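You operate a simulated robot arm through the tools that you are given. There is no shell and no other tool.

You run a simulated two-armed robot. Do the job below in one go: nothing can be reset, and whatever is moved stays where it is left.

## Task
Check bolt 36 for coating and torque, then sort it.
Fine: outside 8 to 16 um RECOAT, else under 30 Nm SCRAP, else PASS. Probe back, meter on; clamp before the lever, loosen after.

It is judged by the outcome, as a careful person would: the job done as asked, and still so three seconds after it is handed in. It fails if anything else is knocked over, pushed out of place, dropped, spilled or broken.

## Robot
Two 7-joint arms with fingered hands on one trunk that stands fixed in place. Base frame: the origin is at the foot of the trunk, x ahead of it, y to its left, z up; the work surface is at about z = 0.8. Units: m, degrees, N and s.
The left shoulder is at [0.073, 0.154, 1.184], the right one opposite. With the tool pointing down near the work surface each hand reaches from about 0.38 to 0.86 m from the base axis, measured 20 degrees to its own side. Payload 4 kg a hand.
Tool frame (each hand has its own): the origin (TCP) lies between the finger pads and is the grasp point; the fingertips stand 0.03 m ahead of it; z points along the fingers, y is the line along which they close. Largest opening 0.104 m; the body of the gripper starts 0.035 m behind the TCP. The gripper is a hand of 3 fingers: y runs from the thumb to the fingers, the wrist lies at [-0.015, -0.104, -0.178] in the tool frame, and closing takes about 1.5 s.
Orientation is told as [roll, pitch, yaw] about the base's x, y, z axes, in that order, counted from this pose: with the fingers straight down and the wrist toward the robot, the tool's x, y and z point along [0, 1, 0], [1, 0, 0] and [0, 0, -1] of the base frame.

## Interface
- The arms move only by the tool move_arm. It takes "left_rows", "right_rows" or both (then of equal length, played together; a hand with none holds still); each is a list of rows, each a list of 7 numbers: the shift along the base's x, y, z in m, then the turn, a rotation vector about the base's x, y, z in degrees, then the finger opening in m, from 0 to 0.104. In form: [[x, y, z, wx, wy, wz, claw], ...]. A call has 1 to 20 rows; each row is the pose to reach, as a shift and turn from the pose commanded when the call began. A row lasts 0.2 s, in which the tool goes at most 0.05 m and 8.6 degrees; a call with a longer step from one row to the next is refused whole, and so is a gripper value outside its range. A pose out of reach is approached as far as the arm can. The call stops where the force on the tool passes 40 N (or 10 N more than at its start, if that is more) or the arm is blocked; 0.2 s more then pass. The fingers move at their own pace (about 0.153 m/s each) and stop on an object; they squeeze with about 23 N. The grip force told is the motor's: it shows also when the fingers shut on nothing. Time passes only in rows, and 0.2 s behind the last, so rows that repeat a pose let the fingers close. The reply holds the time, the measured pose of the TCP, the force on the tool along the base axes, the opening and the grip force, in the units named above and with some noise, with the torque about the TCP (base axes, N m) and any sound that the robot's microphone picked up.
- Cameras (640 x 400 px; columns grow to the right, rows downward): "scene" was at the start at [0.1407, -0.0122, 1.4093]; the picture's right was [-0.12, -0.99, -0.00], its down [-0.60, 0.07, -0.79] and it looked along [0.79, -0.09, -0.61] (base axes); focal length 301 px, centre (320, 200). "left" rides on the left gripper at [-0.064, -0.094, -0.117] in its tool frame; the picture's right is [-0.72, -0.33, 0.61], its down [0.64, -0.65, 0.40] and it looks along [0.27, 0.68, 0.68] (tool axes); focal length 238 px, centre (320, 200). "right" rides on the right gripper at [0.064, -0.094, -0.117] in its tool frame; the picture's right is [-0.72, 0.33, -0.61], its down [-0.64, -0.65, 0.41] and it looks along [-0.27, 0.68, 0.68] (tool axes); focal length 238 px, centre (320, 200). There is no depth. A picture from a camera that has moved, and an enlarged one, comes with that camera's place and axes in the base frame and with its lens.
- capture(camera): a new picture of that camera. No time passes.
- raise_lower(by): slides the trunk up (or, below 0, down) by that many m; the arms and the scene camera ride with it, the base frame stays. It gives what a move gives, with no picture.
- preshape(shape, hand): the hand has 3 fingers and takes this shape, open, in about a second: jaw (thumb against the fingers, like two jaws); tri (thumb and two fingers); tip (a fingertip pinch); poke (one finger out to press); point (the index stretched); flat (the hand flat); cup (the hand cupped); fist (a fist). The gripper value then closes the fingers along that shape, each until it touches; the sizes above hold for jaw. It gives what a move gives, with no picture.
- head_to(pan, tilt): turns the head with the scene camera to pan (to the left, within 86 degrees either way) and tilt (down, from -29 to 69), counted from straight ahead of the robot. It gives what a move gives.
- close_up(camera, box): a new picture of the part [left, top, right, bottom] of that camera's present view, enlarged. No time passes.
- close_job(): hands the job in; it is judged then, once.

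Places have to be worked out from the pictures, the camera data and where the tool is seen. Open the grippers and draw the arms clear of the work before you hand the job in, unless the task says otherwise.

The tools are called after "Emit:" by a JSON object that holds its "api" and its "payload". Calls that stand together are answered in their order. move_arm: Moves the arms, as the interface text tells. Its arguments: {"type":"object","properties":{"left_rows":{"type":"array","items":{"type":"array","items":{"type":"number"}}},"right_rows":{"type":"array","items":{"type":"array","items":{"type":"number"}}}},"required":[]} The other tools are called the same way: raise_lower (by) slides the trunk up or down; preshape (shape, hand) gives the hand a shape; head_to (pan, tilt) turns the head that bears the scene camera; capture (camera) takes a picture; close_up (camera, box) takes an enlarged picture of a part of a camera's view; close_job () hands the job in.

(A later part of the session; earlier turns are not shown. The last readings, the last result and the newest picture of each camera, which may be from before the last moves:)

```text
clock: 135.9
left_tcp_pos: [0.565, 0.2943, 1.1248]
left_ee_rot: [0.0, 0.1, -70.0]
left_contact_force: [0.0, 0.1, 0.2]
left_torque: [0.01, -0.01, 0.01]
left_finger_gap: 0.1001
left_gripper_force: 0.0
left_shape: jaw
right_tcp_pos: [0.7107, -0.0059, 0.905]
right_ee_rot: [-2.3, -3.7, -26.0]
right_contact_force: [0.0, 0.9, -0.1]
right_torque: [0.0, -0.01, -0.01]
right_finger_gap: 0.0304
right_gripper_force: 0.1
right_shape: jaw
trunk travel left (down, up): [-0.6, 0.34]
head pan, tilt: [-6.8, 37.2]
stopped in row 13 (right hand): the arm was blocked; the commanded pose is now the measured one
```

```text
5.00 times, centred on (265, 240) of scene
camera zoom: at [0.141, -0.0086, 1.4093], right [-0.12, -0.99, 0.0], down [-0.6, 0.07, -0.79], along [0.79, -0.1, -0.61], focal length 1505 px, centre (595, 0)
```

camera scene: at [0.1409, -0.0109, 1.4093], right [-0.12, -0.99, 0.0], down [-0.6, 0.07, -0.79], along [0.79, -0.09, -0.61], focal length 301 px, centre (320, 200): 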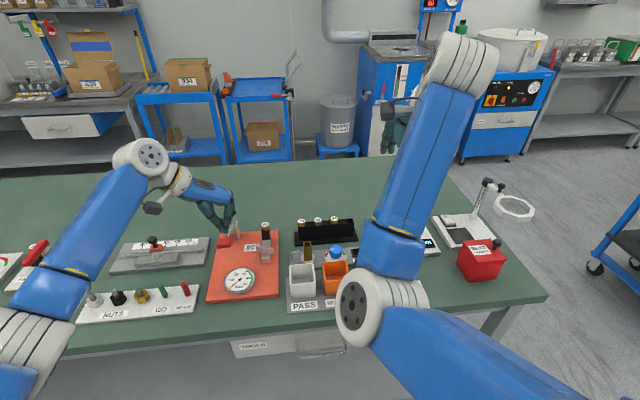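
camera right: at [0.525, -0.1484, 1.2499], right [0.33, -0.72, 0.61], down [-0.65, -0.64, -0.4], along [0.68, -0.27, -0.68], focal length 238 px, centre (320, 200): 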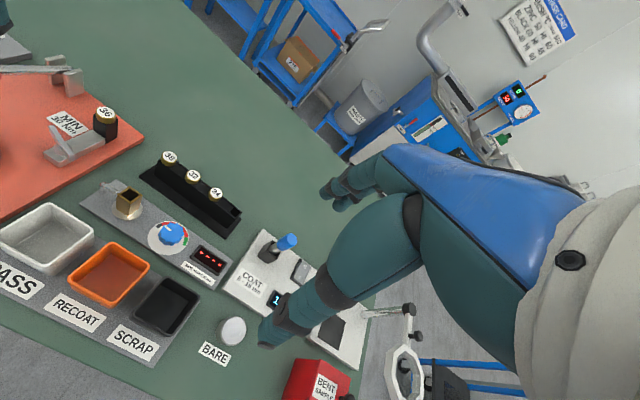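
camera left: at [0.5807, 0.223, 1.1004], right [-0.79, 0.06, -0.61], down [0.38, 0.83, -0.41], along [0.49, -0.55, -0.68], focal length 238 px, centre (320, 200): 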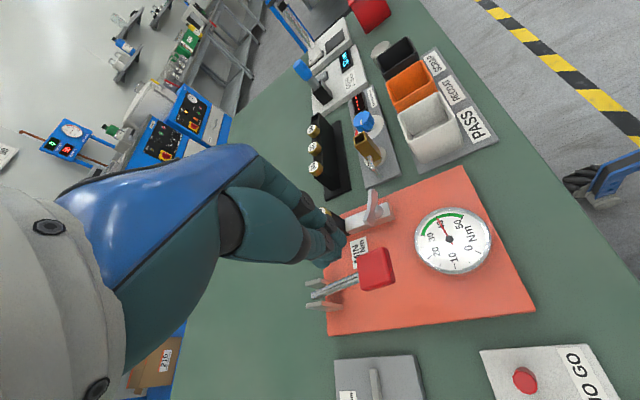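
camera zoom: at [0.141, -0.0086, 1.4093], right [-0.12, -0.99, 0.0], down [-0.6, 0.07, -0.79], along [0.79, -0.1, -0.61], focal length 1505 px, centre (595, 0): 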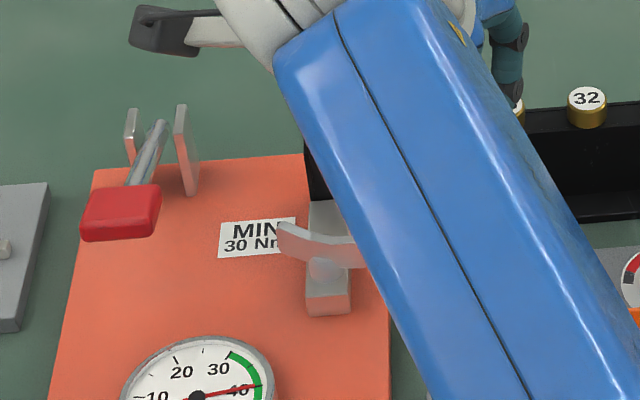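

The right arm got blocked and ended up near the rack at (0.711, -0.006, 0.905) instead. I need to see exactly what it's near before moving.

Emit:
{"api": "capture", "payload": {"camera": "scene"}}

Emit:
{"api": "capture", "payload": {"camera": "left"}}

Emit:
{"api": "capture", "payload": {"camera": "right"}}

Emit:
{"api": "close_up", "payload": {"camera": "left", "box": [270, 120, 370, 200]}}

```text
taken
camera scene: at [0.141, -0.0086, 1.4093], right [-0.12, -0.99, 0.0], down [-0.6, 0.07, -0.79], along [0.79, -0.1, -0.61], focal length 301 px, centre (320, 200)
```

scene: 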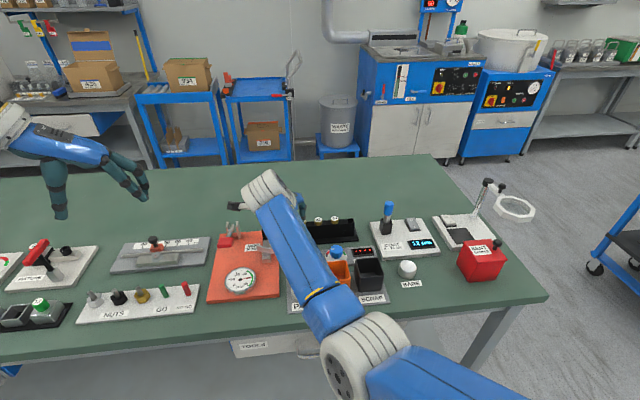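

```text
taken
camera left: at [0.4708, 0.3626, 1.2427], right [-0.79, 0.06, -0.61], down [0.38, 0.83, -0.4], along [0.49, -0.55, -0.68], focal length 238 px, centre (320, 200)
```

left: 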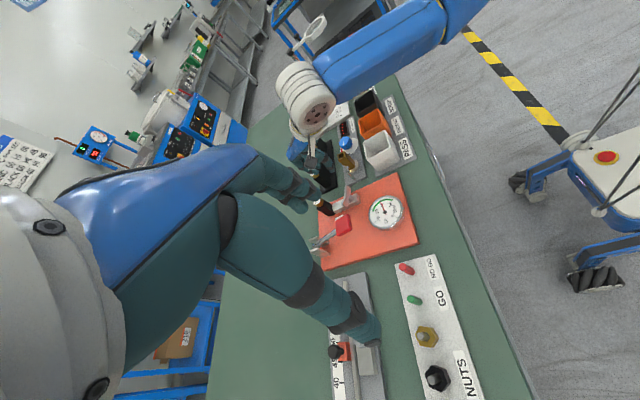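

```text
taken
camera right: at [0.6492, 0.0998, 1.0133], right [-0.05, -0.75, 0.66], down [-0.85, -0.32, -0.42], along [0.52, -0.58, -0.62], focal length 238 px, centre (320, 200)
```

right: 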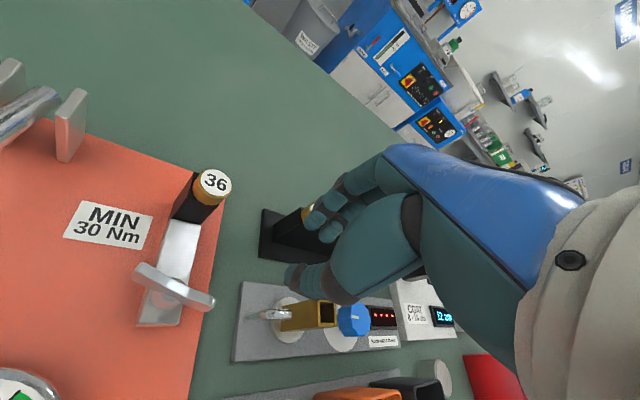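

```text
5.00 times, centred on (320, 160) of left
camera zoom: at [0.4708, 0.3626, 1.2427], right [-0.79, 0.06, -0.61], down [0.38, 0.83, -0.4], along [0.49, -0.55, -0.68], focal length 1192 px, centre (320, 400)
```

zoom: 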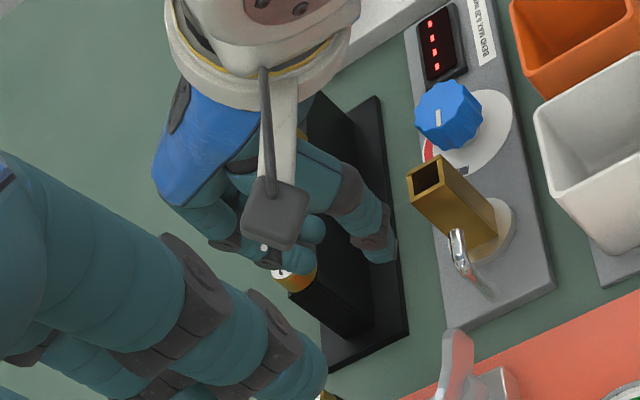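

The hand is straddling the rack just above bolts 38 and 32, apparently because the arm hit a joint limit on the way. I'll lift straight up gently, without any sideways motion.

Emit:
{"api": "move_arm", "payload": {"right_rows": [[0, 0, 0.01, 0, 0, 0, 0.04], [0, 0, 0.025, 0, 0, 0, 0.04], [0, 0, 0.05, 0, 0, 0, 0.04], [0, 0, 0.08, 0, 0, 0, 0.04], [0, 0, 0.11, 0, 0, 0, 0.04]]}}

Emit:
{"api": "close_up", "payload": {"camera": "right", "box": [170, 150, 350, 300]}}

Emit:
{"api": "close_up", "payload": {"camera": "scene", "box": [270, 190, 370, 260]}}

Emit:
{"api": "close_up", "payload": {"camera": "left", "box": [270, 120, 370, 200]}}

```text
clock: 137.1
left_tcp_pos: [0.5644, 0.296, 1.1246]
left_ee_rot: [-0.1, -0.1, -70.1]
left_contact_force: [0.6, 0.8, 0.1]
left_torque: [0.01, -0.01, 0.0]
left_finger_gap: 0.1002
left_gripper_force: 0.1
left_shape: jaw
right_tcp_pos: [0.7069, -0.0001, 1.0129]
right_ee_rot: [-2.3, -3.4, -25.5]
right_contact_force: [-0.4, 0.3, 0.3]
right_torque: [-0.03, 0.04, 0.04]
right_finger_gap: 0.0395
right_gripper_force: 0.0
right_shape: jaw
trunk travel left (down, up): [-0.6, 0.34]
head pan, tilt: [-6.8, 37.2]
```

```text
2.67 times, centred on (260, 225) of right
camera zoom: at [0.6442, 0.1051, 1.1225], right [-0.04, -0.75, 0.66], down [-0.85, -0.32, -0.42], along [0.52, -0.58, -0.63], focal length 636 px, centre (480, 133)
```

zoom: 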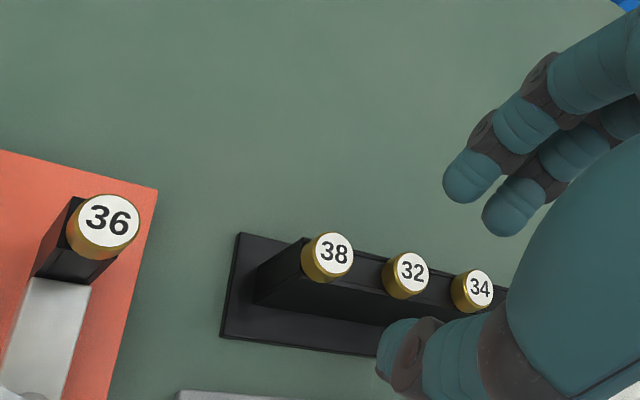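

```text
5.71 times, centred on (320, 225) of scene
camera zoom: at [0.1405, -0.0081, 1.4093], right [-0.12, -0.99, 0.0], down [-0.6, 0.07, -0.79], along [0.79, -0.1, -0.61], focal length 1720 px, centre (320, 57)
```

zoom: 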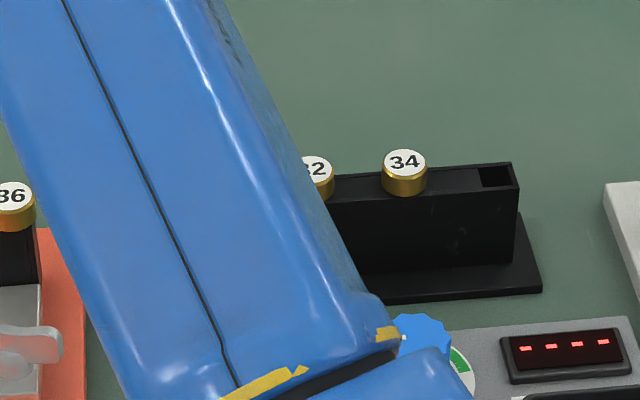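

```text
5.00 times, centred on (320, 160) of left
camera zoom: at [0.4705, 0.3631, 1.2425], right [-0.79, 0.06, -0.61], down [0.38, 0.83, -0.4], along [0.49, -0.55, -0.68], focal length 1192 px, centre (320, 400)
```

zoom: 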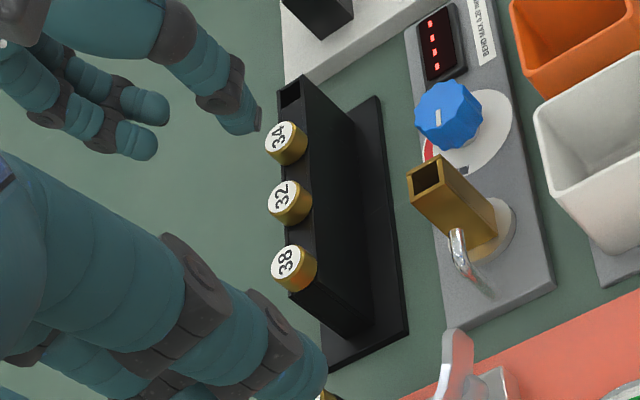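

All the rack bolts and the rack are undisturbed. I'll unwind the right wrist and move that arm well back to the right.

Emit:
{"api": "move_arm", "payload": {"right_rows": [[0, -0.01, 0.03, 0.5, 0.5, 4, 0.05], [-0.01, -0.03, 0.06, 1, 1, 8, 0.06], [-0.025, -0.065, 0.08, 1.5, 1.5, 13, 0.07], [-0.04, -0.1, 0.1, 2, 2, 17, 0.08], [-0.055, -0.135, 0.11, 2.5, 2.5, 21.5, 0.09], [-0.07, -0.17, 0.12, 3.1, 3.1, 26, 0.1], [-0.087, -0.21, 0.12, 3.1, 3.1, 26, 0.1], [-0.087, -0.21, 0.12, 3.1, 3.1, 26, 0.1]]}}

Emit:
{"api": "capture", "payload": {"camera": "scene"}}

```text
clock: 138.9
left_tcp_pos: [0.5646, 0.2956, 1.1253]
left_ee_rot: [0.0, -0.1, -70.0]
left_contact_force: [0.3, 0.5, -0.3]
left_torque: [-0.01, 0.0, 0.0]
left_finger_gap: 0.0999
left_gripper_force: 0.0
left_shape: jaw
right_tcp_pos: [0.6234, -0.2099, 1.1344]
right_ee_rot: [0.0, 0.4, 0.3]
right_contact_force: [0.2, -0.8, 0.4]
right_torque: [0.03, -0.02, 0.01]
right_finger_gap: 0.1004
right_gripper_force: 0.1
right_shape: jaw
trunk travel left (down, up): [-0.6, 0.34]
head pan, tilt: [-6.8, 37.2]
```

```text
taken
camera scene: at [0.1412, -0.009, 1.4093], right [-0.12, -0.99, 0.0], down [-0.6, 0.07, -0.79], along [0.79, -0.1, -0.61], focal length 301 px, centre (320, 200)
```

scene: 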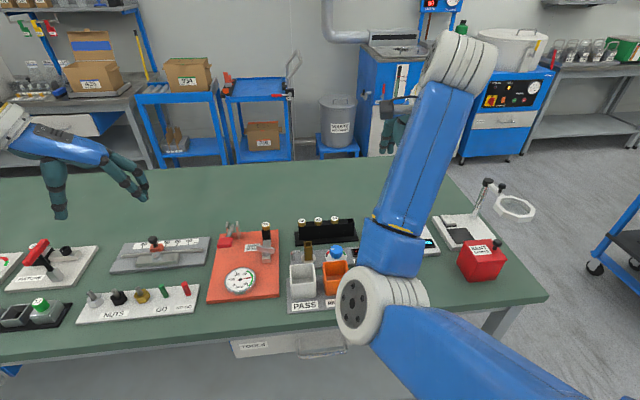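

Both arms are clear. I'll bring the left hand to the wing at yaw -21°, which worked before, and turn it counter-clockwise from there.

Emit:
{"api": "move_arm", "payload": {"left_rows": [[0.018, -0.036, 0, 0, 0, 7, 0.09], [0.036, -0.072, 0, 0, 0, 14, 0.08], [0.054, -0.108, 0, 0, 0, 21, 0.06], [0.072, -0.144, -0.01, 0, 0, 28, 0.05], [0.09, -0.18, -0.02, 0, 0, 35, 0.03], [0.105, -0.212, -0.04, 0, 0, 42, 0.03], [0.1115, -0.229, -0.08, 0, 0, 49, 0.03], [0.1115, -0.229, -0.12, 0, 0, 49, 0.03], [0.1115, -0.229, -0.16, 0, 0, 49, 0.03], [0.1115, -0.229, -0.2, 0, 0, 49, 0.03], [0.1115, -0.229, -0.227, 0, 0, 49, 0.03], [0.1115, -0.229, -0.227, 0, 0, 49, 0.03]]}}

Emit:
{"api": "close_up", "payload": {"camera": "left", "box": [240, 180, 400, 320]}}

Emit:
{"api": "close_up", "payload": {"camera": "scene", "box": [220, 200, 310, 280]}}

```text
clock: 141.5
left_tcp_pos: [0.6751, 0.0646, 0.8982]
left_ee_rot: [0.1, 0.0, -21.0]
left_contact_force: [0.0, -0.4, 0.0]
left_torque: [0.03, -0.03, -0.03]
left_finger_gap: 0.0304
left_gripper_force: 0.0
left_shape: jaw
right_tcp_pos: [0.623, -0.2105, 1.1321]
right_ee_rot: [0.1, 0.3, 0.3]
right_contact_force: [0.4, 0.2, -0.2]
right_torque: [0.01, -0.03, 0.0]
right_finger_gap: 0.1
right_gripper_force: 0.1
right_shape: jaw
trunk travel left (down, up): [-0.6, 0.34]
head pan, tilt: [-6.8, 37.2]
```

```text
2.86 times, centred on (320, 250) of left
camera zoom: at [0.5638, 0.0398, 1.0158], right [-0.56, -0.55, -0.61], down [-0.38, 0.83, -0.4], along [0.73, 0.01, -0.68], focal length 681 px, centre (320, 57)
```

zoom: 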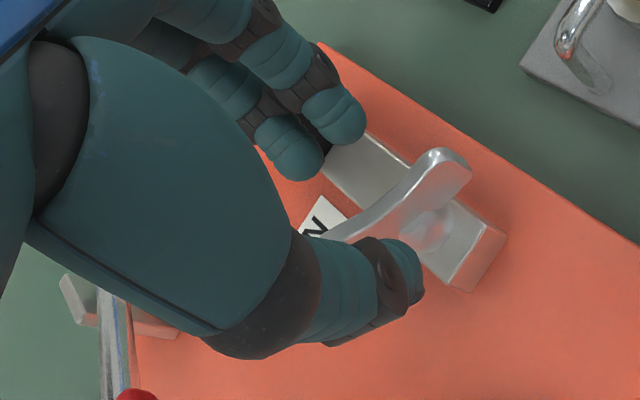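

```text
5.00 times, centred on (265, 240) of scene
camera zoom: at [0.141, -0.0109, 1.4093], right [-0.12, -0.99, 0.0], down [-0.6, 0.07, -0.79], along [0.79, -0.09, -0.61], focal length 1505 px, centre (595, 0)
```

zoom: 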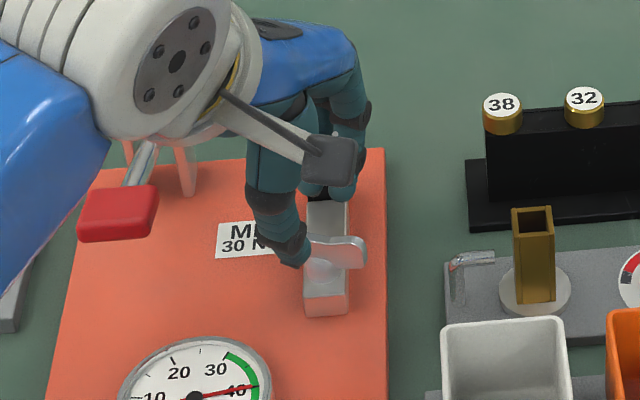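

Same good position as before. I'll descend and close on the wing, then turn counter-clockwise.

Emit:
{"api": "move_arm", "payload": {"left_rows": [[0.001, -0.0005, -0.012, 0, 0, 0, 0.03], [0.002, -0.001, -0.025, 0, 0, 0, 0.03], [0.002, -0.001, -0.025, 0, 0, 0, 0.015], [0.002, -0.001, -0.025, 0, 0, 0, 0.005], [0.002, -0.001, -0.025, 0, 0, 0, 0.0], [0.002, -0.001, -0.025, 0, 0, 0, 0.0], [0.002, -0.001, -0.025, 0, 0, 0, 0.0]]}}

Emit:
{"api": "move_arm", "payload": {"left_rows": [[0, 0, 0, 0, 0, 6, 0.0], [0, 0, 0, 0, 0, 12, 0.0], [0, -0.001, 0, 0, 0, 18, 0.0], [0, -0.002, 0, 0, 0, 24, 0.0], [0, -0.003, 0, 0, 0, 30, 0.0], [0, -0.003, 0, 0, 0, 30, 0.0]]}}

Emit:
{"api": "close_up", "payload": {"camera": "left", "box": [240, 180, 400, 320]}}

Emit:
{"api": "close_up", "payload": {"camera": "scene", "box": [220, 200, 310, 280]}}

Emit:
{"api": "close_up", "payload": {"camera": "right", "box": [0, 0, 160, 140]}}

```text
clock: 143.1
left_tcp_pos: [0.6778, 0.0623, 0.8726]
left_ee_rot: [0.1, 0.1, -21.0]
left_contact_force: [1.0, -0.2, -1.5]
left_torque: [-0.02, -0.03, -0.01]
left_finger_gap: 0.001
left_gripper_force: 23.4
left_shape: jaw
right_tcp_pos: [0.6234, -0.2109, 1.1337]
right_ee_rot: [0.1, 0.3, 0.3]
right_contact_force: [-1.3, -0.4, 0.1]
right_torque: [0.04, 0.01, 0.0]
right_finger_gap: 0.1002
right_gripper_force: 0.1
right_shape: jaw
trunk travel left (down, up): [-0.6, 0.34]
head pan, tilt: [-6.8, 37.2]
```

```text
clock: 144.5
left_tcp_pos: [0.6795, 0.0615, 0.8738]
left_ee_rot: [0.1, 0.0, 9.0]
left_contact_force: [7.2, 1.1, -0.1]
left_torque: [0.04, -0.19, -0.05]
left_finger_gap: 0.001
left_gripper_force: 23.4
left_shape: jaw
right_tcp_pos: [0.623, -0.211, 1.1323]
right_ee_rot: [0.1, 0.4, 0.3]
right_contact_force: [0.4, 0.5, 0.8]
right_torque: [0.03, 0.0, 0.02]
right_finger_gap: 0.1003
right_gripper_force: 0.0
right_shape: jaw
trunk travel left (down, up): [-0.6, 0.34]
head pan, tilt: [-6.8, 37.2]
```

```text
2.86 times, centred on (320, 250) of left
camera zoom: at [0.5953, -0.0164, 0.9907], right [-0.21, -0.76, -0.61], down [-0.75, 0.53, -0.4], along [0.63, 0.37, -0.68], focal length 681 px, centre (320, 57)
```

zoom: 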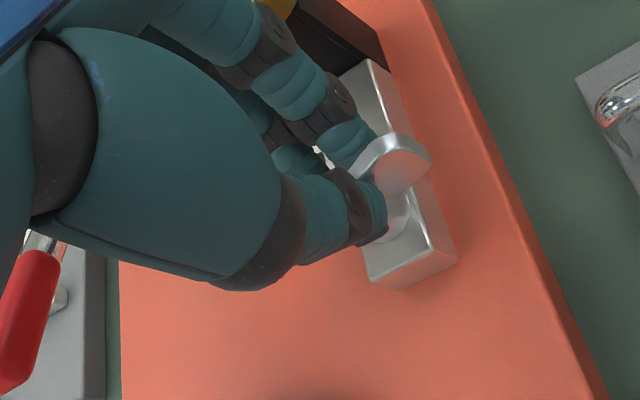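

```text
5.00 times, centred on (265, 240) of scene
camera zoom: at [0.143, -0.011, 1.4091], right [-0.12, -0.99, 0.0], down [-0.6, 0.07, -0.79], along [0.79, -0.09, -0.61], focal length 1505 px, centre (595, 0)
```

zoom: 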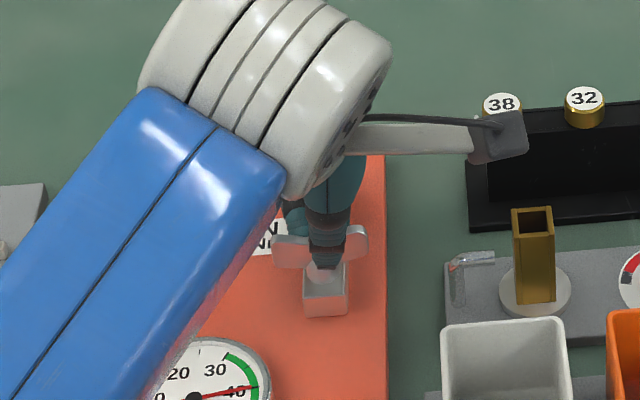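

```text
2.86 times, centred on (80, 70) of right
camera zoom: at [0.5294, -0.1471, 1.2503], right [0.33, -0.72, 0.61], down [-0.65, -0.64, -0.4], along [0.68, -0.26, -0.68], focal length 681 px, centre (1006, 571)
```

zoom: 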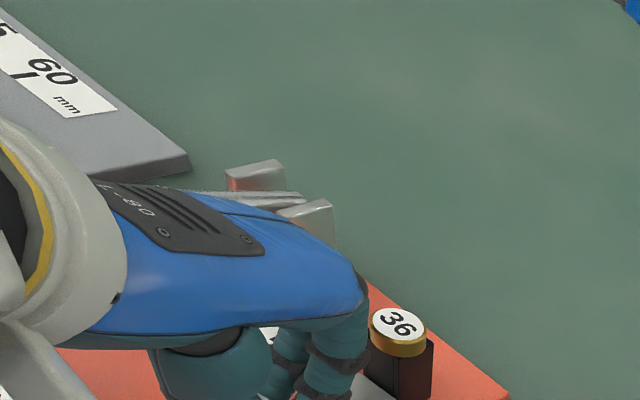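

The wing is loosening, now about crosswise. I'll continue counter-clockwise another 24°.

Emit:
{"api": "move_arm", "payload": {"left_rows": [[0, 0, 0, 0, 0, 6, 0.0], [0, -0.001, 0, 0, 0, 12, 0.0], [0, -0.0015, 0, 0, 0, 18, 0.0], [0, -0.002, 0, 0, 0, 24, 0.0], [0, -0.002, 0, 0, 0, 24, 0.0]]}}

Emit:
{"api": "close_up", "payload": {"camera": "left", "box": [240, 180, 400, 320]}}

Emit:
{"api": "capture", "payload": {"camera": "scene"}}

```text
clock: 145.7
left_tcp_pos: [0.6784, 0.0593, 0.8737]
left_ee_rot: [0.0, 0.0, 33.1]
left_contact_force: [14.7, 3.8, 3.8]
left_torque: [0.17, -0.43, -0.05]
left_finger_gap: 0.0016
left_gripper_force: 23.2
left_shape: jaw
right_tcp_pos: [0.6239, -0.2097, 1.134]
right_ee_rot: [0.1, 0.4, 0.3]
right_contact_force: [-0.6, -0.6, 0.1]
right_torque: [0.02, 0.0, 0.0]
right_finger_gap: 0.0999
right_gripper_force: 0.0
right_shape: jaw
trunk travel left (down, up): [-0.6, 0.34]
head pan, tilt: [-6.8, 37.2]
```

```text
2.86 times, centred on (320, 250) of left
camera zoom: at [0.6347, -0.0447, 0.9907], right [0.12, -0.78, -0.61], down [-0.9, 0.18, -0.4], along [0.43, 0.6, -0.68], focal length 681 px, centre (320, 57)
```

zoom: 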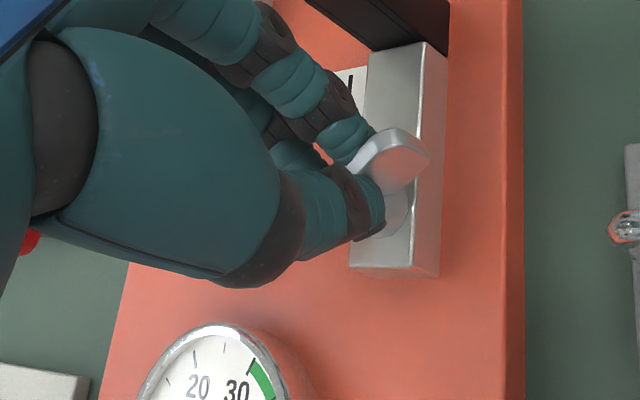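

```text
taken
camera scene: at [0.1441, -0.0102, 1.409], right [-0.12, -0.99, 0.0], down [-0.6, 0.07, -0.79], along [0.79, -0.09, -0.61], focal length 301 px, centre (320, 200)
```

scene: 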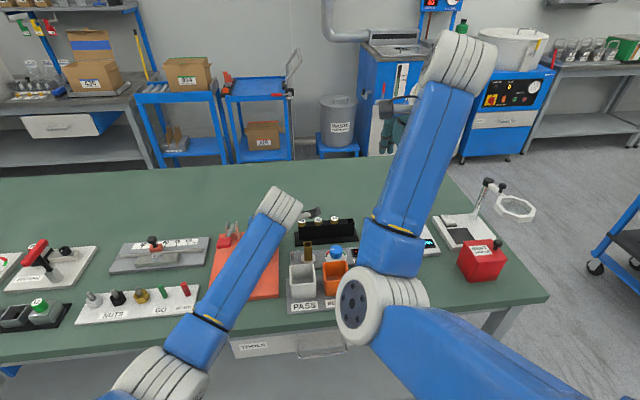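

The wing is at about -57° now. I'll release it, lift the left hand, unwind and withdraw to its side.

Emit:
{"api": "move_arm", "payload": {"left_rows": [[0, 0, 0, 0, 0, 0, 0.015], [0, 0, 0, 0, 0, 0, 0.03], [0, 0, 0, 0, 0, 0, 0.035], [0, 0, 0.03, 0, 0, 0, 0.035], [0, 0, 0.07, 0, 0, 0, 0.04], [0, 0, 0.11, 0, 0, -8, 0.05], [0, 0, 0.15, 0, 0, -16, 0.06], [-0.01, 0.02, 0.18, 0, 0, -24, 0.08], [-0.02, 0.05, 0.2, 0, 0, -32, 0.1], [-0.03, 0.08, 0.21, 0, 0, -40, 0.1], [-0.045, 0.11, 0.22, 0, 0, -48, 0.1], [-0.06, 0.14, 0.23, 0, 0, -56, 0.1], [-0.08, 0.17, 0.24, 0, 0, -64, 0.1], [-0.095, 0.2, 0.25, 0, 0, -72, 0.1], [-0.11, 0.23, 0.25, 0, 0, -80, 0.1], [-0.115, 0.235, 0.25, 0, 0, -88, 0.1], [-0.115, 0.235, 0.25, 0, 0, -96, 0.1], [-0.115, 0.235, 0.25, 0, 0, -103, 0.1]]}}

Emit:
{"api": "close_up", "payload": {"camera": "scene", "box": [220, 200, 310, 280]}}

Emit:
{"api": "close_up", "payload": {"camera": "left", "box": [280, 150, 420, 260]}}

```text
clock: 149.5
left_tcp_pos: [0.5627, 0.2944, 1.1229]
left_ee_rot: [0.1, -0.1, -70.1]
left_contact_force: [-0.1, -0.7, -1.0]
left_torque: [-0.01, 0.01, 0.01]
left_finger_gap: 0.1003
left_gripper_force: 0.1
left_shape: jaw
right_tcp_pos: [0.6229, -0.2092, 1.1331]
right_ee_rot: [0.0, 0.3, 0.3]
right_contact_force: [0.2, 0.1, -0.1]
right_torque: [0.01, 0.02, 0.0]
right_finger_gap: 0.1002
right_gripper_force: 0.1
right_shape: jaw
trunk travel left (down, up): [-0.6, 0.34]
head pan, tilt: [-6.8, 37.2]
```

```text
5.00 times, centred on (265, 240) of scene
camera zoom: at [0.141, -0.0096, 1.4093], right [-0.12, -0.99, 0.0], down [-0.6, 0.07, -0.79], along [0.79, -0.1, -0.61], focal length 1505 px, centre (595, 0)
```

zoom: 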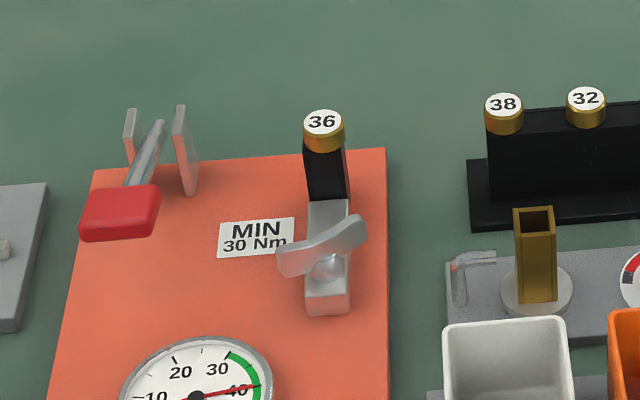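

```text
3.64 times, centred on (350, 205) of left
camera zoom: at [0.4697, 0.3628, 1.2403], right [-0.79, 0.06, -0.61], down [0.38, 0.83, -0.4], along [0.49, -0.55, -0.68], focal length 867 px, centre (211, 182)
```

zoom: 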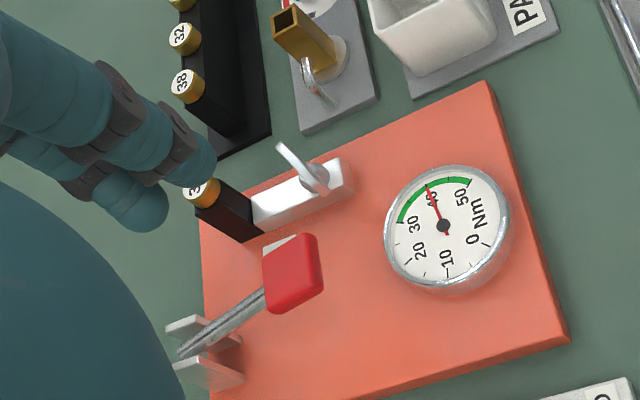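

The clamp is partly loosened. I'll bring the right hand over at about yaw 33° and stop well above to confirm it gets there before descending.

Emit:
{"api": "move_arm", "payload": {"right_rows": [[0.006, 0.03, -0.02, 0, 0, 7, 0.09], [0.012, 0.065, -0.03, 0, 0, 14, 0.08], [0.018, 0.1, -0.04, 0, 0, 21, 0.07], [0.026, 0.135, -0.05, 0, 0, 28, 0.06], [0.034, 0.17, -0.06, 0, 0, 35, 0.05], [0.042, 0.205, -0.07, 0, 0, 40, 0.04], [0.05, 0.24, -0.09, 0, 0, 40, 0.03], [0.058, 0.269, -0.12, 0, 0, 36, 0.03], [0.058, 0.269, -0.13, 0, 0, 33, 0.03], [0.058, 0.269, -0.13, 0, 0, 33, 0.03]]}}

Emit:
{"api": "close_up", "payload": {"camera": "right", "box": [200, 180, 400, 340]}}

Emit:
{"api": "capture", "payload": {"camera": "scene"}}

```text
clock: 151.7
left_tcp_pos: [0.5635, 0.2936, 1.1227]
left_ee_rot: [0.1, 0.0, -70.0]
left_contact_force: [0.7, -0.4, 0.7]
left_torque: [-0.01, 0.02, 0.01]
left_finger_gap: 0.0998
left_gripper_force: 0.0
left_shape: jaw
right_tcp_pos: [0.6768, 0.0584, 1.0038]
right_ee_rot: [0.0, 0.4, 33.3]
right_contact_force: [0.5, 0.7, -0.2]
right_torque: [-0.03, 0.0, 0.01]
right_finger_gap: 0.0301
right_gripper_force: 0.0
right_shape: jaw
trunk travel left (down, up): [-0.6, 0.34]
head pan, tilt: [-6.8, 37.2]
```

```text
2.50 times, centred on (300, 260) of right
camera zoom: at [0.5639, 0.0599, 1.121], right [0.67, -0.42, 0.61], down [-0.2, -0.89, -0.4], along [0.72, 0.15, -0.68], focal length 596 px, centre (370, 50)
```

zoom: 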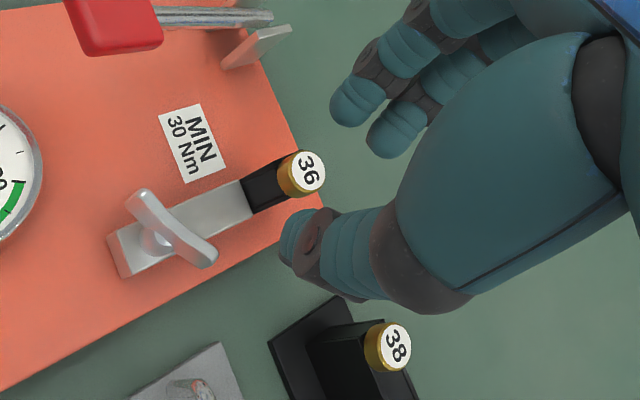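

```text
taken
camera scene: at [0.1409, -0.0093, 1.4093], right [-0.12, -0.99, 0.0], down [-0.6, 0.07, -0.79], along [0.79, -0.1, -0.61], focal length 301 px, centre (320, 200)
```

scene: 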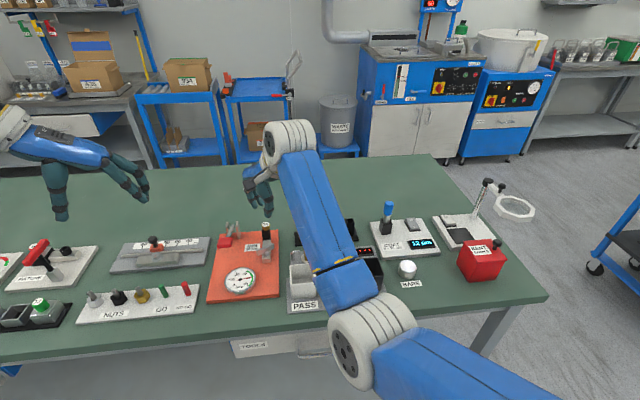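

The right hand reached the intended spot. Descending around the wing now.

Emit:
{"api": "move_arm", "payload": {"right_rows": [[0.001, 0.002, -0.04, 0, 0, 0, 0.03], [0.002, 0.002, -0.08, 0, 0, 0, 0.03], [0.002, 0.002, -0.11, 0, 0, 0, 0.03], [0.002, 0.002, -0.125, 0, 0, 0, 0.03], [0.002, 0.002, -0.132, 0, 0, 0, 0.03], [0.002, 0.002, -0.132, 0, 0, 0, 0.03]]}}

Emit:
{"api": "close_up", "payload": {"camera": "right", "box": [230, 180, 390, 320]}}

Emit:
{"api": "close_up", "payload": {"camera": "left", "box": [280, 150, 420, 260]}}

```text
clock: 153.1
left_tcp_pos: [0.5627, 0.2949, 1.1225]
left_ee_rot: [0.0, -0.1, -69.9]
left_contact_force: [-0.5, 0.6, 0.1]
left_torque: [-0.03, -0.02, -0.01]
left_finger_gap: 0.1002
left_gripper_force: 0.1
left_shape: jaw
right_tcp_pos: [0.6801, 0.0599, 0.8708]
right_ee_rot: [0.0, 0.4, 33.3]
right_contact_force: [0.0, 0.2, -0.4]
right_torque: [0.01, 0.0, -0.04]
right_finger_gap: 0.0303
right_gripper_force: 0.0
right_shape: jaw
trunk travel left (down, up): [-0.6, 0.34]
head pan, tilt: [-6.8, 37.2]
```

```text
2.86 times, centred on (310, 250) of right
camera zoom: at [0.5665, 0.0614, 0.988], right [0.67, -0.42, 0.61], down [-0.2, -0.89, -0.4], along [0.71, 0.15, -0.68], focal length 681 px, centre (349, 57)
```

zoom: 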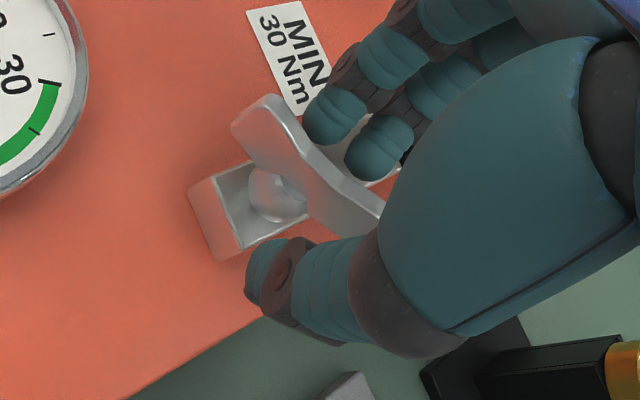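

```text
3.64 times, centred on (350, 205) of left
camera zoom: at [0.4696, 0.3624, 1.2403], right [-0.79, 0.06, -0.61], down [0.38, 0.83, -0.4], along [0.49, -0.55, -0.68], focal length 867 px, centre (211, 182)
```

zoom: 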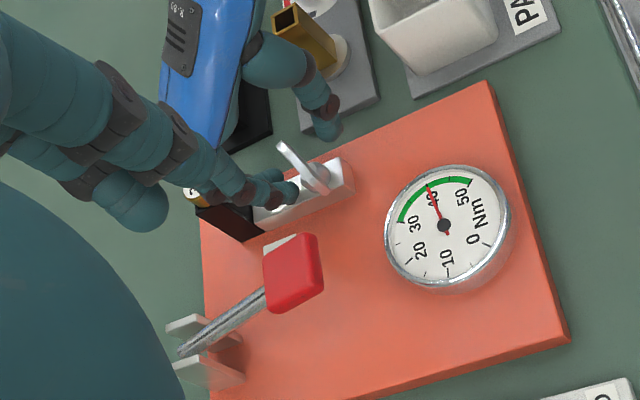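

Good placement around the wing. I'll close and turn counter-clockwise in steps up to about yaw 78°.

Emit:
{"api": "move_arm", "payload": {"right_rows": [[0, 0, 0, 0, 0, 0, 0.015], [0, 0, 0, 0, 0, 0, 0.005], [0, 0, 0, 0, 0, 0, 0.0], [0, 0, 0, 0, 0, 0, 0.0], [0, 0.0005, 0, 0, 0, 6, 0.0], [0.0005, 0.001, 0, 0, 0, 12, 0.0], [0.001, 0.001, 0, 0, 0, 18, 0.0], [0.0015, 0.001, 0, 0, 0, 24, 0.0], [0.002, 0.001, 0, 0, 0, 30, 0.0], [0.0025, 0.001, 0, 0, 0, 37, 0.0], [0.003, 0.001, 0, 0, 0, 44, 0.0], [0.003, 0.001, 0, 0, 0, 44, 0.0]]}}

Emit:
{"api": "close_up", "payload": {"camera": "right", "box": [230, 180, 390, 320]}}

Emit:
{"api": "close_up", "payload": {"camera": "scene", "box": [220, 200, 310, 280]}}

```text
clock: 155.7
left_tcp_pos: [0.5629, 0.2947, 1.1237]
left_ee_rot: [0.1, 0.0, -70.0]
left_contact_force: [0.4, 0.2, 0.3]
left_torque: [0.0, 0.03, -0.01]
left_finger_gap: 0.1
left_gripper_force: 0.0
left_shape: jaw
right_tcp_pos: [0.6833, 0.0602, 0.8715]
right_ee_rot: [0.1, 0.3, 77.5]
right_contact_force: [3.3, -0.9, 8.3]
right_torque: [0.18, -0.06, -0.01]
right_finger_gap: 0.0
right_gripper_force: 22.9
right_shape: jaw
trunk travel left (down, up): [-0.6, 0.34]
head pan, tilt: [-6.8, 37.2]
```

```text
2.86 times, centred on (310, 250) of right
camera zoom: at [0.6013, -0.0168, 0.9891], right [0.77, 0.16, 0.61], down [0.48, -0.78, -0.4], along [0.41, 0.61, -0.68], focal length 681 px, centre (349, 57)
```

zoom: 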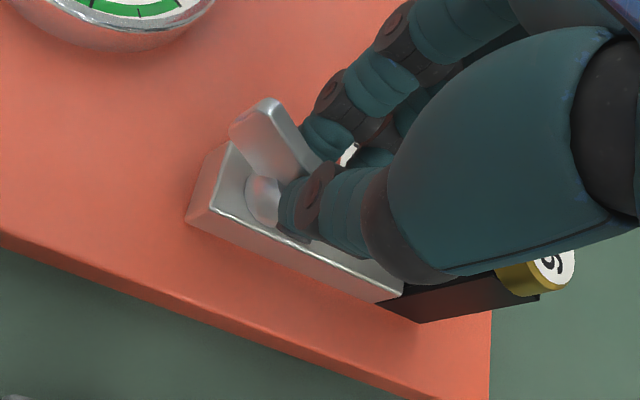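

```text
5.00 times, centred on (265, 240) of scene
camera zoom: at [0.1402, -0.0099, 1.4094], right [-0.12, -0.99, 0.0], down [-0.6, 0.07, -0.79], along [0.79, -0.1, -0.61], focal length 1505 px, centre (595, 0)
```

zoom: 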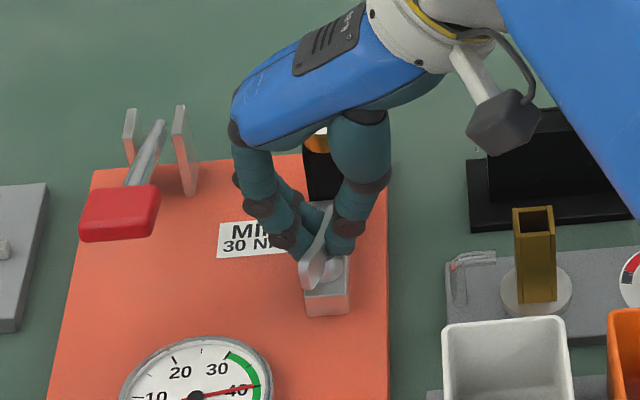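

The wing is at roughly -20°. The right wrist should have some range left, so I'll continue counter-clockwise another 24°.

Emit:
{"api": "move_arm", "payload": {"right_rows": [[0, 0.0005, 0, 0, 0, 6, 0.0], [0, 0.001, 0, 0, 0, 12, 0.0], [0, 0.001, 0, 0, 0, 18, 0.0], [0, 0.001, 0, 0, 0, 24, 0.0], [0, 0.001, 0, 0, 0, 24, 0.0]]}}

Emit:
{"api": "close_up", "payload": {"camera": "right", "box": [230, 180, 390, 320]}}

Emit:
{"api": "close_up", "payload": {"camera": "scene", "box": [220, 200, 310, 280]}}

```text
clock: 156.9
left_tcp_pos: [0.5675, 0.2976, 1.1201]
left_ee_rot: [-0.3, -0.1, -70.0]
left_contact_force: [-0.5, 1.0, 0.7]
left_torque: [-0.01, -0.04, -0.02]
left_finger_gap: 0.1001
left_gripper_force: 0.0
left_shape: jaw
right_tcp_pos: [0.666, 0.0553, 0.8723]
right_ee_rot: [0.0, 0.2, 101.3]
right_contact_force: [27.1, 17.0, -5.4]
right_torque: [0.56, -0.33, -0.05]
right_finger_gap: 0.0
right_gripper_force: 23.0
right_shape: jaw
right hand out of reach, approached as far as the arm can: row 2, 3, 4, 5
trunk travel left (down, up): [-0.6, 0.34]
head pan, tilt: [-6.8, 37.2]
```

```text
2.86 times, centred on (310, 250) of right
camera zoom: at [0.6214, -0.0489, 0.99], right [0.64, 0.46, 0.61], down [0.76, -0.52, -0.4], along [0.13, 0.72, -0.68], focal length 681 px, centre (349, 57)
```

zoom: 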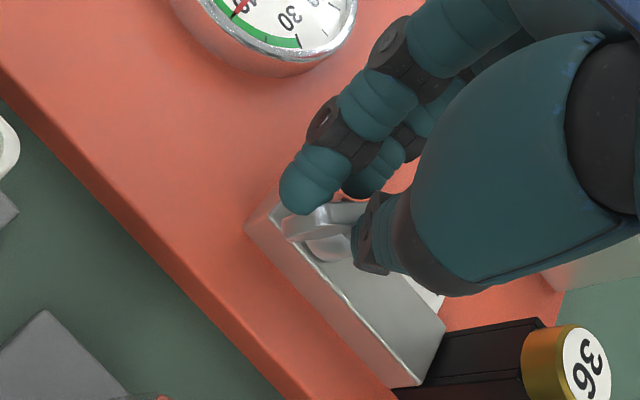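

```text
5.00 times, centred on (265, 240) of scene
camera zoom: at [0.1481, -0.0031, 1.4084], right [-0.12, -0.99, 0.01], down [-0.61, 0.07, -0.79], along [0.79, -0.1, -0.61], focal length 1505 px, centre (595, 0)
```

zoom: 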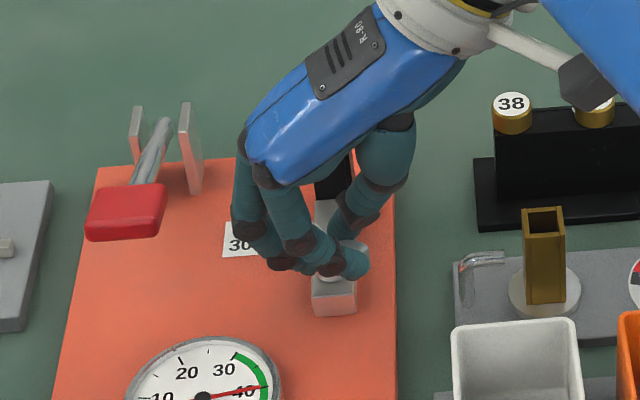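

The arm hit its limit and slipped off the wing. I'll open, lift straight up and unwind, then look at where the wing ended.

Emit:
{"api": "move_arm", "payload": {"right_rows": [[0, 0, 0.004, 0, 0, 0, 0.01], [0, 0, 0.015, 0, 0, -4, 0.02], [0, 0, 0.04, 0, 0, -8, 0.03], [0, 0, 0.08, 0, 0, -16, 0.03], [0, -0.02, 0.12, 0, 0, -24, 0.03], [0, -0.05, 0.15, 0, 0, -32, 0.04], [-0.01, -0.08, 0.18, 0, 0, -40, 0.05], [-0.015, -0.115, 0.2, 0, 0, -48, 0.06], [-0.02, -0.15, 0.21, 0, 0, -56, 0.07], [-0.025, -0.185, 0.22, 0, 0, -64, 0.08], [-0.03, -0.22, 0.23, 0, 0, -72, 0.09], [-0.035, -0.255, 0.24, 0, 0, -80, 0.1], [-0.035, -0.265, 0.25, 0, 0, -88, 0.1], [-0.035, -0.265, 0.25, 0, 0, -96, 0.1], [-0.035, -0.265, 0.25, 0, 0, -101, 0.1]]}}

Emit:
{"api": "capture", "payload": {"camera": "scene"}}

Emit:
{"api": "close_up", "payload": {"camera": "scene", "box": [220, 200, 310, 280]}}

Emit:
{"api": "close_up", "payload": {"camera": "left", "box": [280, 150, 420, 260]}}

```text
clock: 160.1
left_tcp_pos: [0.5635, 0.2934, 1.1222]
left_ee_rot: [-0.1, -0.1, -70.1]
left_contact_force: [0.7, -0.3, -1.5]
left_torque: [-0.07, -0.01, 0.0]
left_finger_gap: 0.1003
left_gripper_force: 0.2
left_shape: jaw
right_tcp_pos: [0.81, -0.1093, 1.1595]
right_ee_rot: [-1.0, 2.3, 1.6]
right_contact_force: [0.5, -2.3, 1.2]
right_torque: [0.11, 0.06, 0.02]
right_finger_gap: 0.0999
right_gripper_force: 0.0
right_shape: jaw
right hand out of reach, approached as far as the arm can: row 2, 3, 4, 5, 6, 7, 8, 9, 10, 11, 12, 13, 14, 15
trunk travel left (down, up): [-0.6, 0.34]
head pan, tilt: [-6.8, 37.2]
```

```text
taken
camera scene: at [0.1414, -0.0097, 1.4091], right [-0.12, -0.99, 0.0], down [-0.6, 0.07, -0.79], along [0.79, -0.1, -0.61], focal length 301 px, centre (320, 200)
```

scene: 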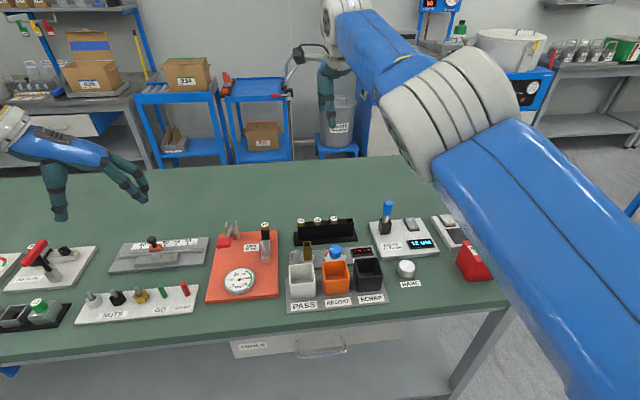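

```text
5.00 times, centred on (265, 240) of scene
camera zoom: at [0.1414, -0.0097, 1.4091], right [-0.12, -0.99, 0.0], down [-0.6, 0.07, -0.79], along [0.79, -0.1, -0.61], focal length 1505 px, centre (595, 0)
```

zoom: 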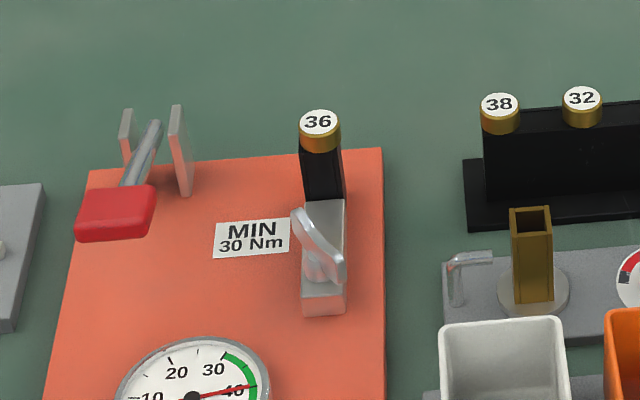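

```text
3.64 times, centred on (350, 205) of left
camera zoom: at [0.4708, 0.3617, 1.2393], right [-0.79, 0.06, -0.61], down [0.38, 0.83, -0.41], along [0.48, -0.55, -0.68], focal length 867 px, centre (211, 182)
```

zoom: 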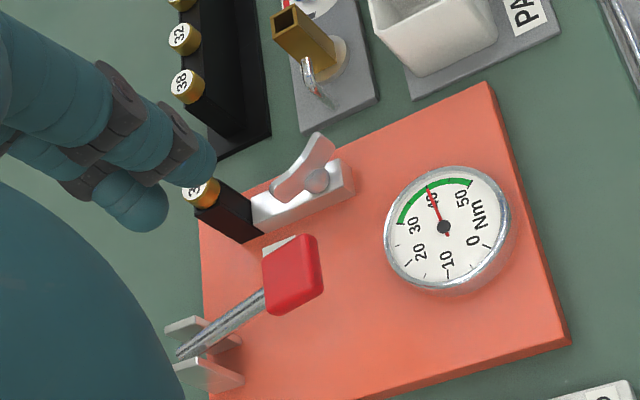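

The wing is now at about +23°, roughly 130° loosened, and everything on the bench is in place. The right arm took an awkward stretched pose, so I'll bring it slowly back toward its home position.

Emit:
{"api": "move_arm", "payload": {"right_rows": [[-0.02, -0.012, 0.01, 0, 0, 0, 0.1], [-0.05, -0.03, 0.02, 0, 0, 0, 0.1], [-0.08, -0.05, 0.03, 0, 0, 0, 0.1], [-0.11, -0.07, 0.04, 0, 0, 0, 0.1], [-0.14, -0.09, 0.045, 0, 0, 0, 0.1], [-0.17, -0.11, 0.05, 0, 0, 0, 0.1], [-0.2, -0.13, 0.055, 0, 0, 0, 0.1], [-0.23, -0.145, 0.06, 0, 0, 0, 0.1], [-0.26, -0.16, 0.065, 0, 0, 0, 0.1], [-0.26, -0.16, 0.065, 0, 0, 0, 0.1]]}}

Emit:
{"api": "capture", "payload": {"camera": "scene"}}

Emit:
{"api": "capture", "payload": {"camera": "right"}}

```text
clock: 162.3
left_tcp_pos: [0.5618, 0.2936, 1.1226]
left_ee_rot: [0.1, -0.1, -69.9]
left_contact_force: [0.7, -0.2, 0.0]
left_torque: [0.02, 0.02, 0.0]
left_finger_gap: 0.1001
left_gripper_force: 0.1
left_shape: jaw
right_tcp_pos: [0.7538, -0.3085, 1.3297]
right_ee_rot: [0.1, 0.4, 0.3]
right_contact_force: [-1.3, -1.4, 0.3]
right_torque: [0.02, -0.02, 0.0]
right_finger_gap: 0.1
right_gripper_force: 0.0
right_shape: jaw
right hand out of reach, approached as far as the arm can: row 1, 2, 3, 4, 5, 6, 7, 8, 9, 10
trunk travel left (down, up): [-0.6, 0.34]
head pan, tilt: [-6.8, 37.2]
```

```text
taken
camera scene: at [0.1403, -0.0123, 1.4094], right [-0.12, -0.99, 0.0], down [-0.6, 0.07, -0.79], along [0.79, -0.09, -0.61], focal length 301 px, centre (320, 200)
```

scene: 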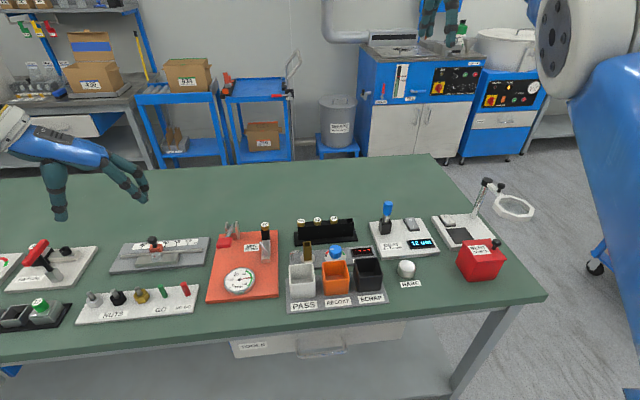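

```text
taken
camera right: at [0.6592, -0.2448, 1.4458], right [0.33, -0.72, 0.61], down [-0.65, -0.64, -0.4], along [0.68, -0.26, -0.68], focal length 238 px, centre (320, 200)
```

right: 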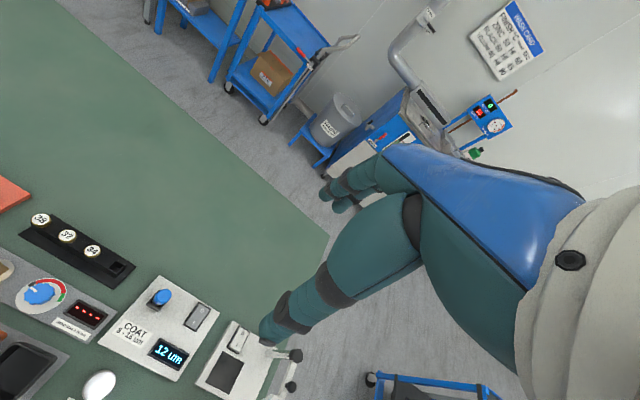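

The arm lifted up and out to (0.754, -0.309, 1.330), unwinding from its limit. I'll continue toward home gently.

Emit:
{"api": "move_arm", "payload": {"right_rows": [[-0.02, 0, -0.005, 0, 0, 0, 0.1], [-0.04, 0.005, -0.015, 0, 0, 0, 0.1], [-0.07, 0.01, -0.03, 0, 0, 0, 0.1], [-0.1, 0.015, -0.045, 0, 0, 0, 0.1], [-0.13, 0.02, -0.06, 0, 0, 0, 0.1], [-0.16, 0.025, -0.08, 0, 0, 0, 0.1], [-0.19, 0.03, -0.1, 0, 0, 0, 0.1], [-0.19, 0.03, -0.1, 0, 0, 0, 0.1]]}}

Emit:
{"api": "capture", "payload": {"camera": "scene"}}

```text
clock: 164.1
left_tcp_pos: [0.5623, 0.2928, 1.1236]
left_ee_rot: [0.1, 0.0, -70.1]
left_contact_force: [0.3, -0.2, -0.6]
left_torque: [0.01, -0.02, 0.0]
left_finger_gap: 0.1003
left_gripper_force: 0.1
left_shape: jaw
right_tcp_pos: [0.7473, -0.3105, 1.338]
right_ee_rot: [0.1, 0.4, 0.3]
right_contact_force: [0.5, -0.2, -0.6]
right_torque: [0.02, -0.02, -0.04]
right_finger_gap: 0.0996
right_gripper_force: 0.2
right_shape: jaw
right hand out of reach, approached as far as the arm can: row 1, 2, 3, 4, 5, 6, 7, 8
trunk travel left (down, up): [-0.6, 0.34]
head pan, tilt: [-6.8, 37.2]
```

```text
taken
camera scene: at [0.1409, -0.0105, 1.4093], right [-0.12, -0.99, 0.0], down [-0.6, 0.07, -0.79], along [0.79, -0.09, -0.61], focal length 301 px, centre (320, 200)
```

scene: 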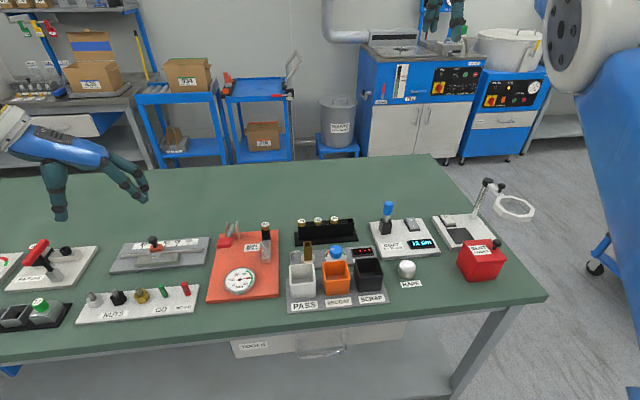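

My shifts may have pushed the command to a point too close to the body to reach. I'll add a forward shift, which should bring the commanded pose back into reach, and watch how the arm responds.

Emit:
{"api": "move_arm", "payload": {"right_rows": [[0.045, 0, 0.01, 0, 0, 0, 0.1], [0.09, 0.005, 0.02, 0, 0, 0, 0.1], [0.135, 0.01, 0.03, 0, 0, 0, 0.1], [0.18, 0.015, 0.04, 0, 0, 0, 0.1], [0.225, 0.02, 0.05, 0, 0, 0, 0.1], [0.225, 0.02, 0.05, 0, 0, 0, 0.1]]}}

Emit:
{"api": "capture", "payload": {"camera": "scene"}}

```text
clock: 165.5
left_tcp_pos: [0.5625, 0.295, 1.1235]
left_ee_rot: [0.0, -0.1, -70.0]
left_contact_force: [-0.1, -1.0, 0.0]
left_torque: [-0.01, 0.02, 0.02]
left_finger_gap: 0.1002
left_gripper_force: 0.2
left_shape: jaw
right_tcp_pos: [0.7687, -0.294, 1.3058]
right_ee_rot: [0.0, 0.3, 0.2]
right_contact_force: [-0.4, 0.5, -0.1]
right_torque: [0.01, 0.02, 0.0]
right_finger_gap: 0.0998
right_gripper_force: 0.0
right_shape: jaw
right hand out of reach, approached as far as the arm can: row 1, 2, 3, 4, 5, 6
trunk travel left (down, up): [-0.6, 0.34]
head pan, tilt: [-6.8, 37.2]
```

```text
taken
camera scene: at [0.1404, -0.0102, 1.4094], right [-0.12, -0.99, 0.0], down [-0.6, 0.07, -0.79], along [0.79, -0.09, -0.61], focal length 301 px, centre (320, 200)
```

scene: 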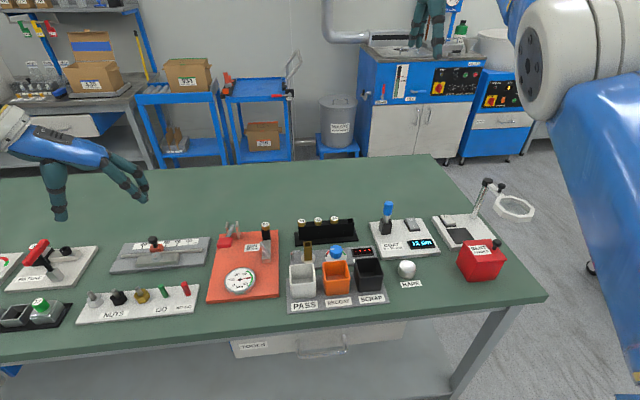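

The response fits the command being behind the measured pose. I'll move the command out toward where the arm actually is, to get back in sync.

Emit:
{"api": "move_arm", "payload": {"right_rows": [[0.04, 0, 0.015, 0, 0, 0, 0.1], [0.08, 0, 0.03, 0, 0, 0, 0.1], [0.12, 0, 0.045, 0, 0, 0, 0.1], [0.16, 0, 0.06, 0, 0, 0, 0.1], [0.2, 0, 0.075, 0, 0, 0, 0.1], [0.24, 0, 0.09, 0, 0, 0, 0.1], [0.28, 0, 0.1, 0, 0, 0, 0.1], [0.3, 0, 0.1, 0, 0, 0, 0.1], [0.3, 0, 0.1, 0, 0, 0, 0.1]]}}

Emit:
{"api": "capture", "payload": {"camera": "scene"}}

```text
clock: 167.5
left_tcp_pos: [0.5638, 0.2936, 1.1223]
left_ee_rot: [0.0, -0.1, -69.9]
left_contact_force: [0.9, 0.2, 0.2]
left_torque: [-0.01, 0.01, 0.03]
left_finger_gap: 0.1
left_gripper_force: 0.1
left_shape: jaw
right_tcp_pos: [0.778, -0.2679, 1.2918]
right_ee_rot: [0.0, 0.4, 0.3]
right_contact_force: [-0.3, -0.5, 0.5]
right_torque: [0.0, -0.01, 0.05]
right_finger_gap: 0.1004
right_gripper_force: 0.1
right_shape: jaw
right hand out of reach, approached as far as the arm can: row 1, 2, 3, 4, 5, 6, 7, 8, 9
trunk travel left (down, up): [-0.6, 0.34]
head pan, tilt: [-6.8, 37.2]
```

```text
taken
camera scene: at [0.1414, -0.0106, 1.4093], right [-0.12, -0.99, 0.0], down [-0.6, 0.07, -0.79], along [0.79, -0.1, -0.61], focal length 301 px, centre (320, 200)
```

scene: 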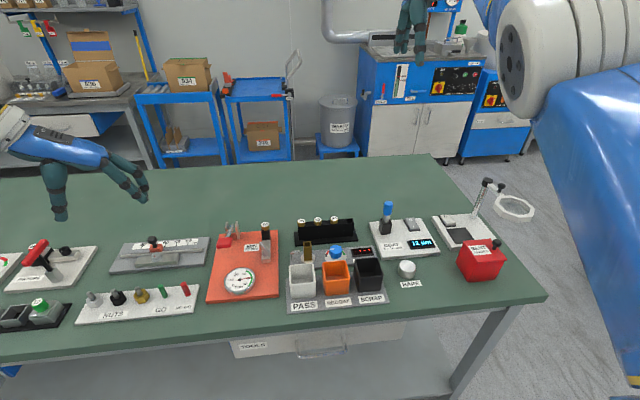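

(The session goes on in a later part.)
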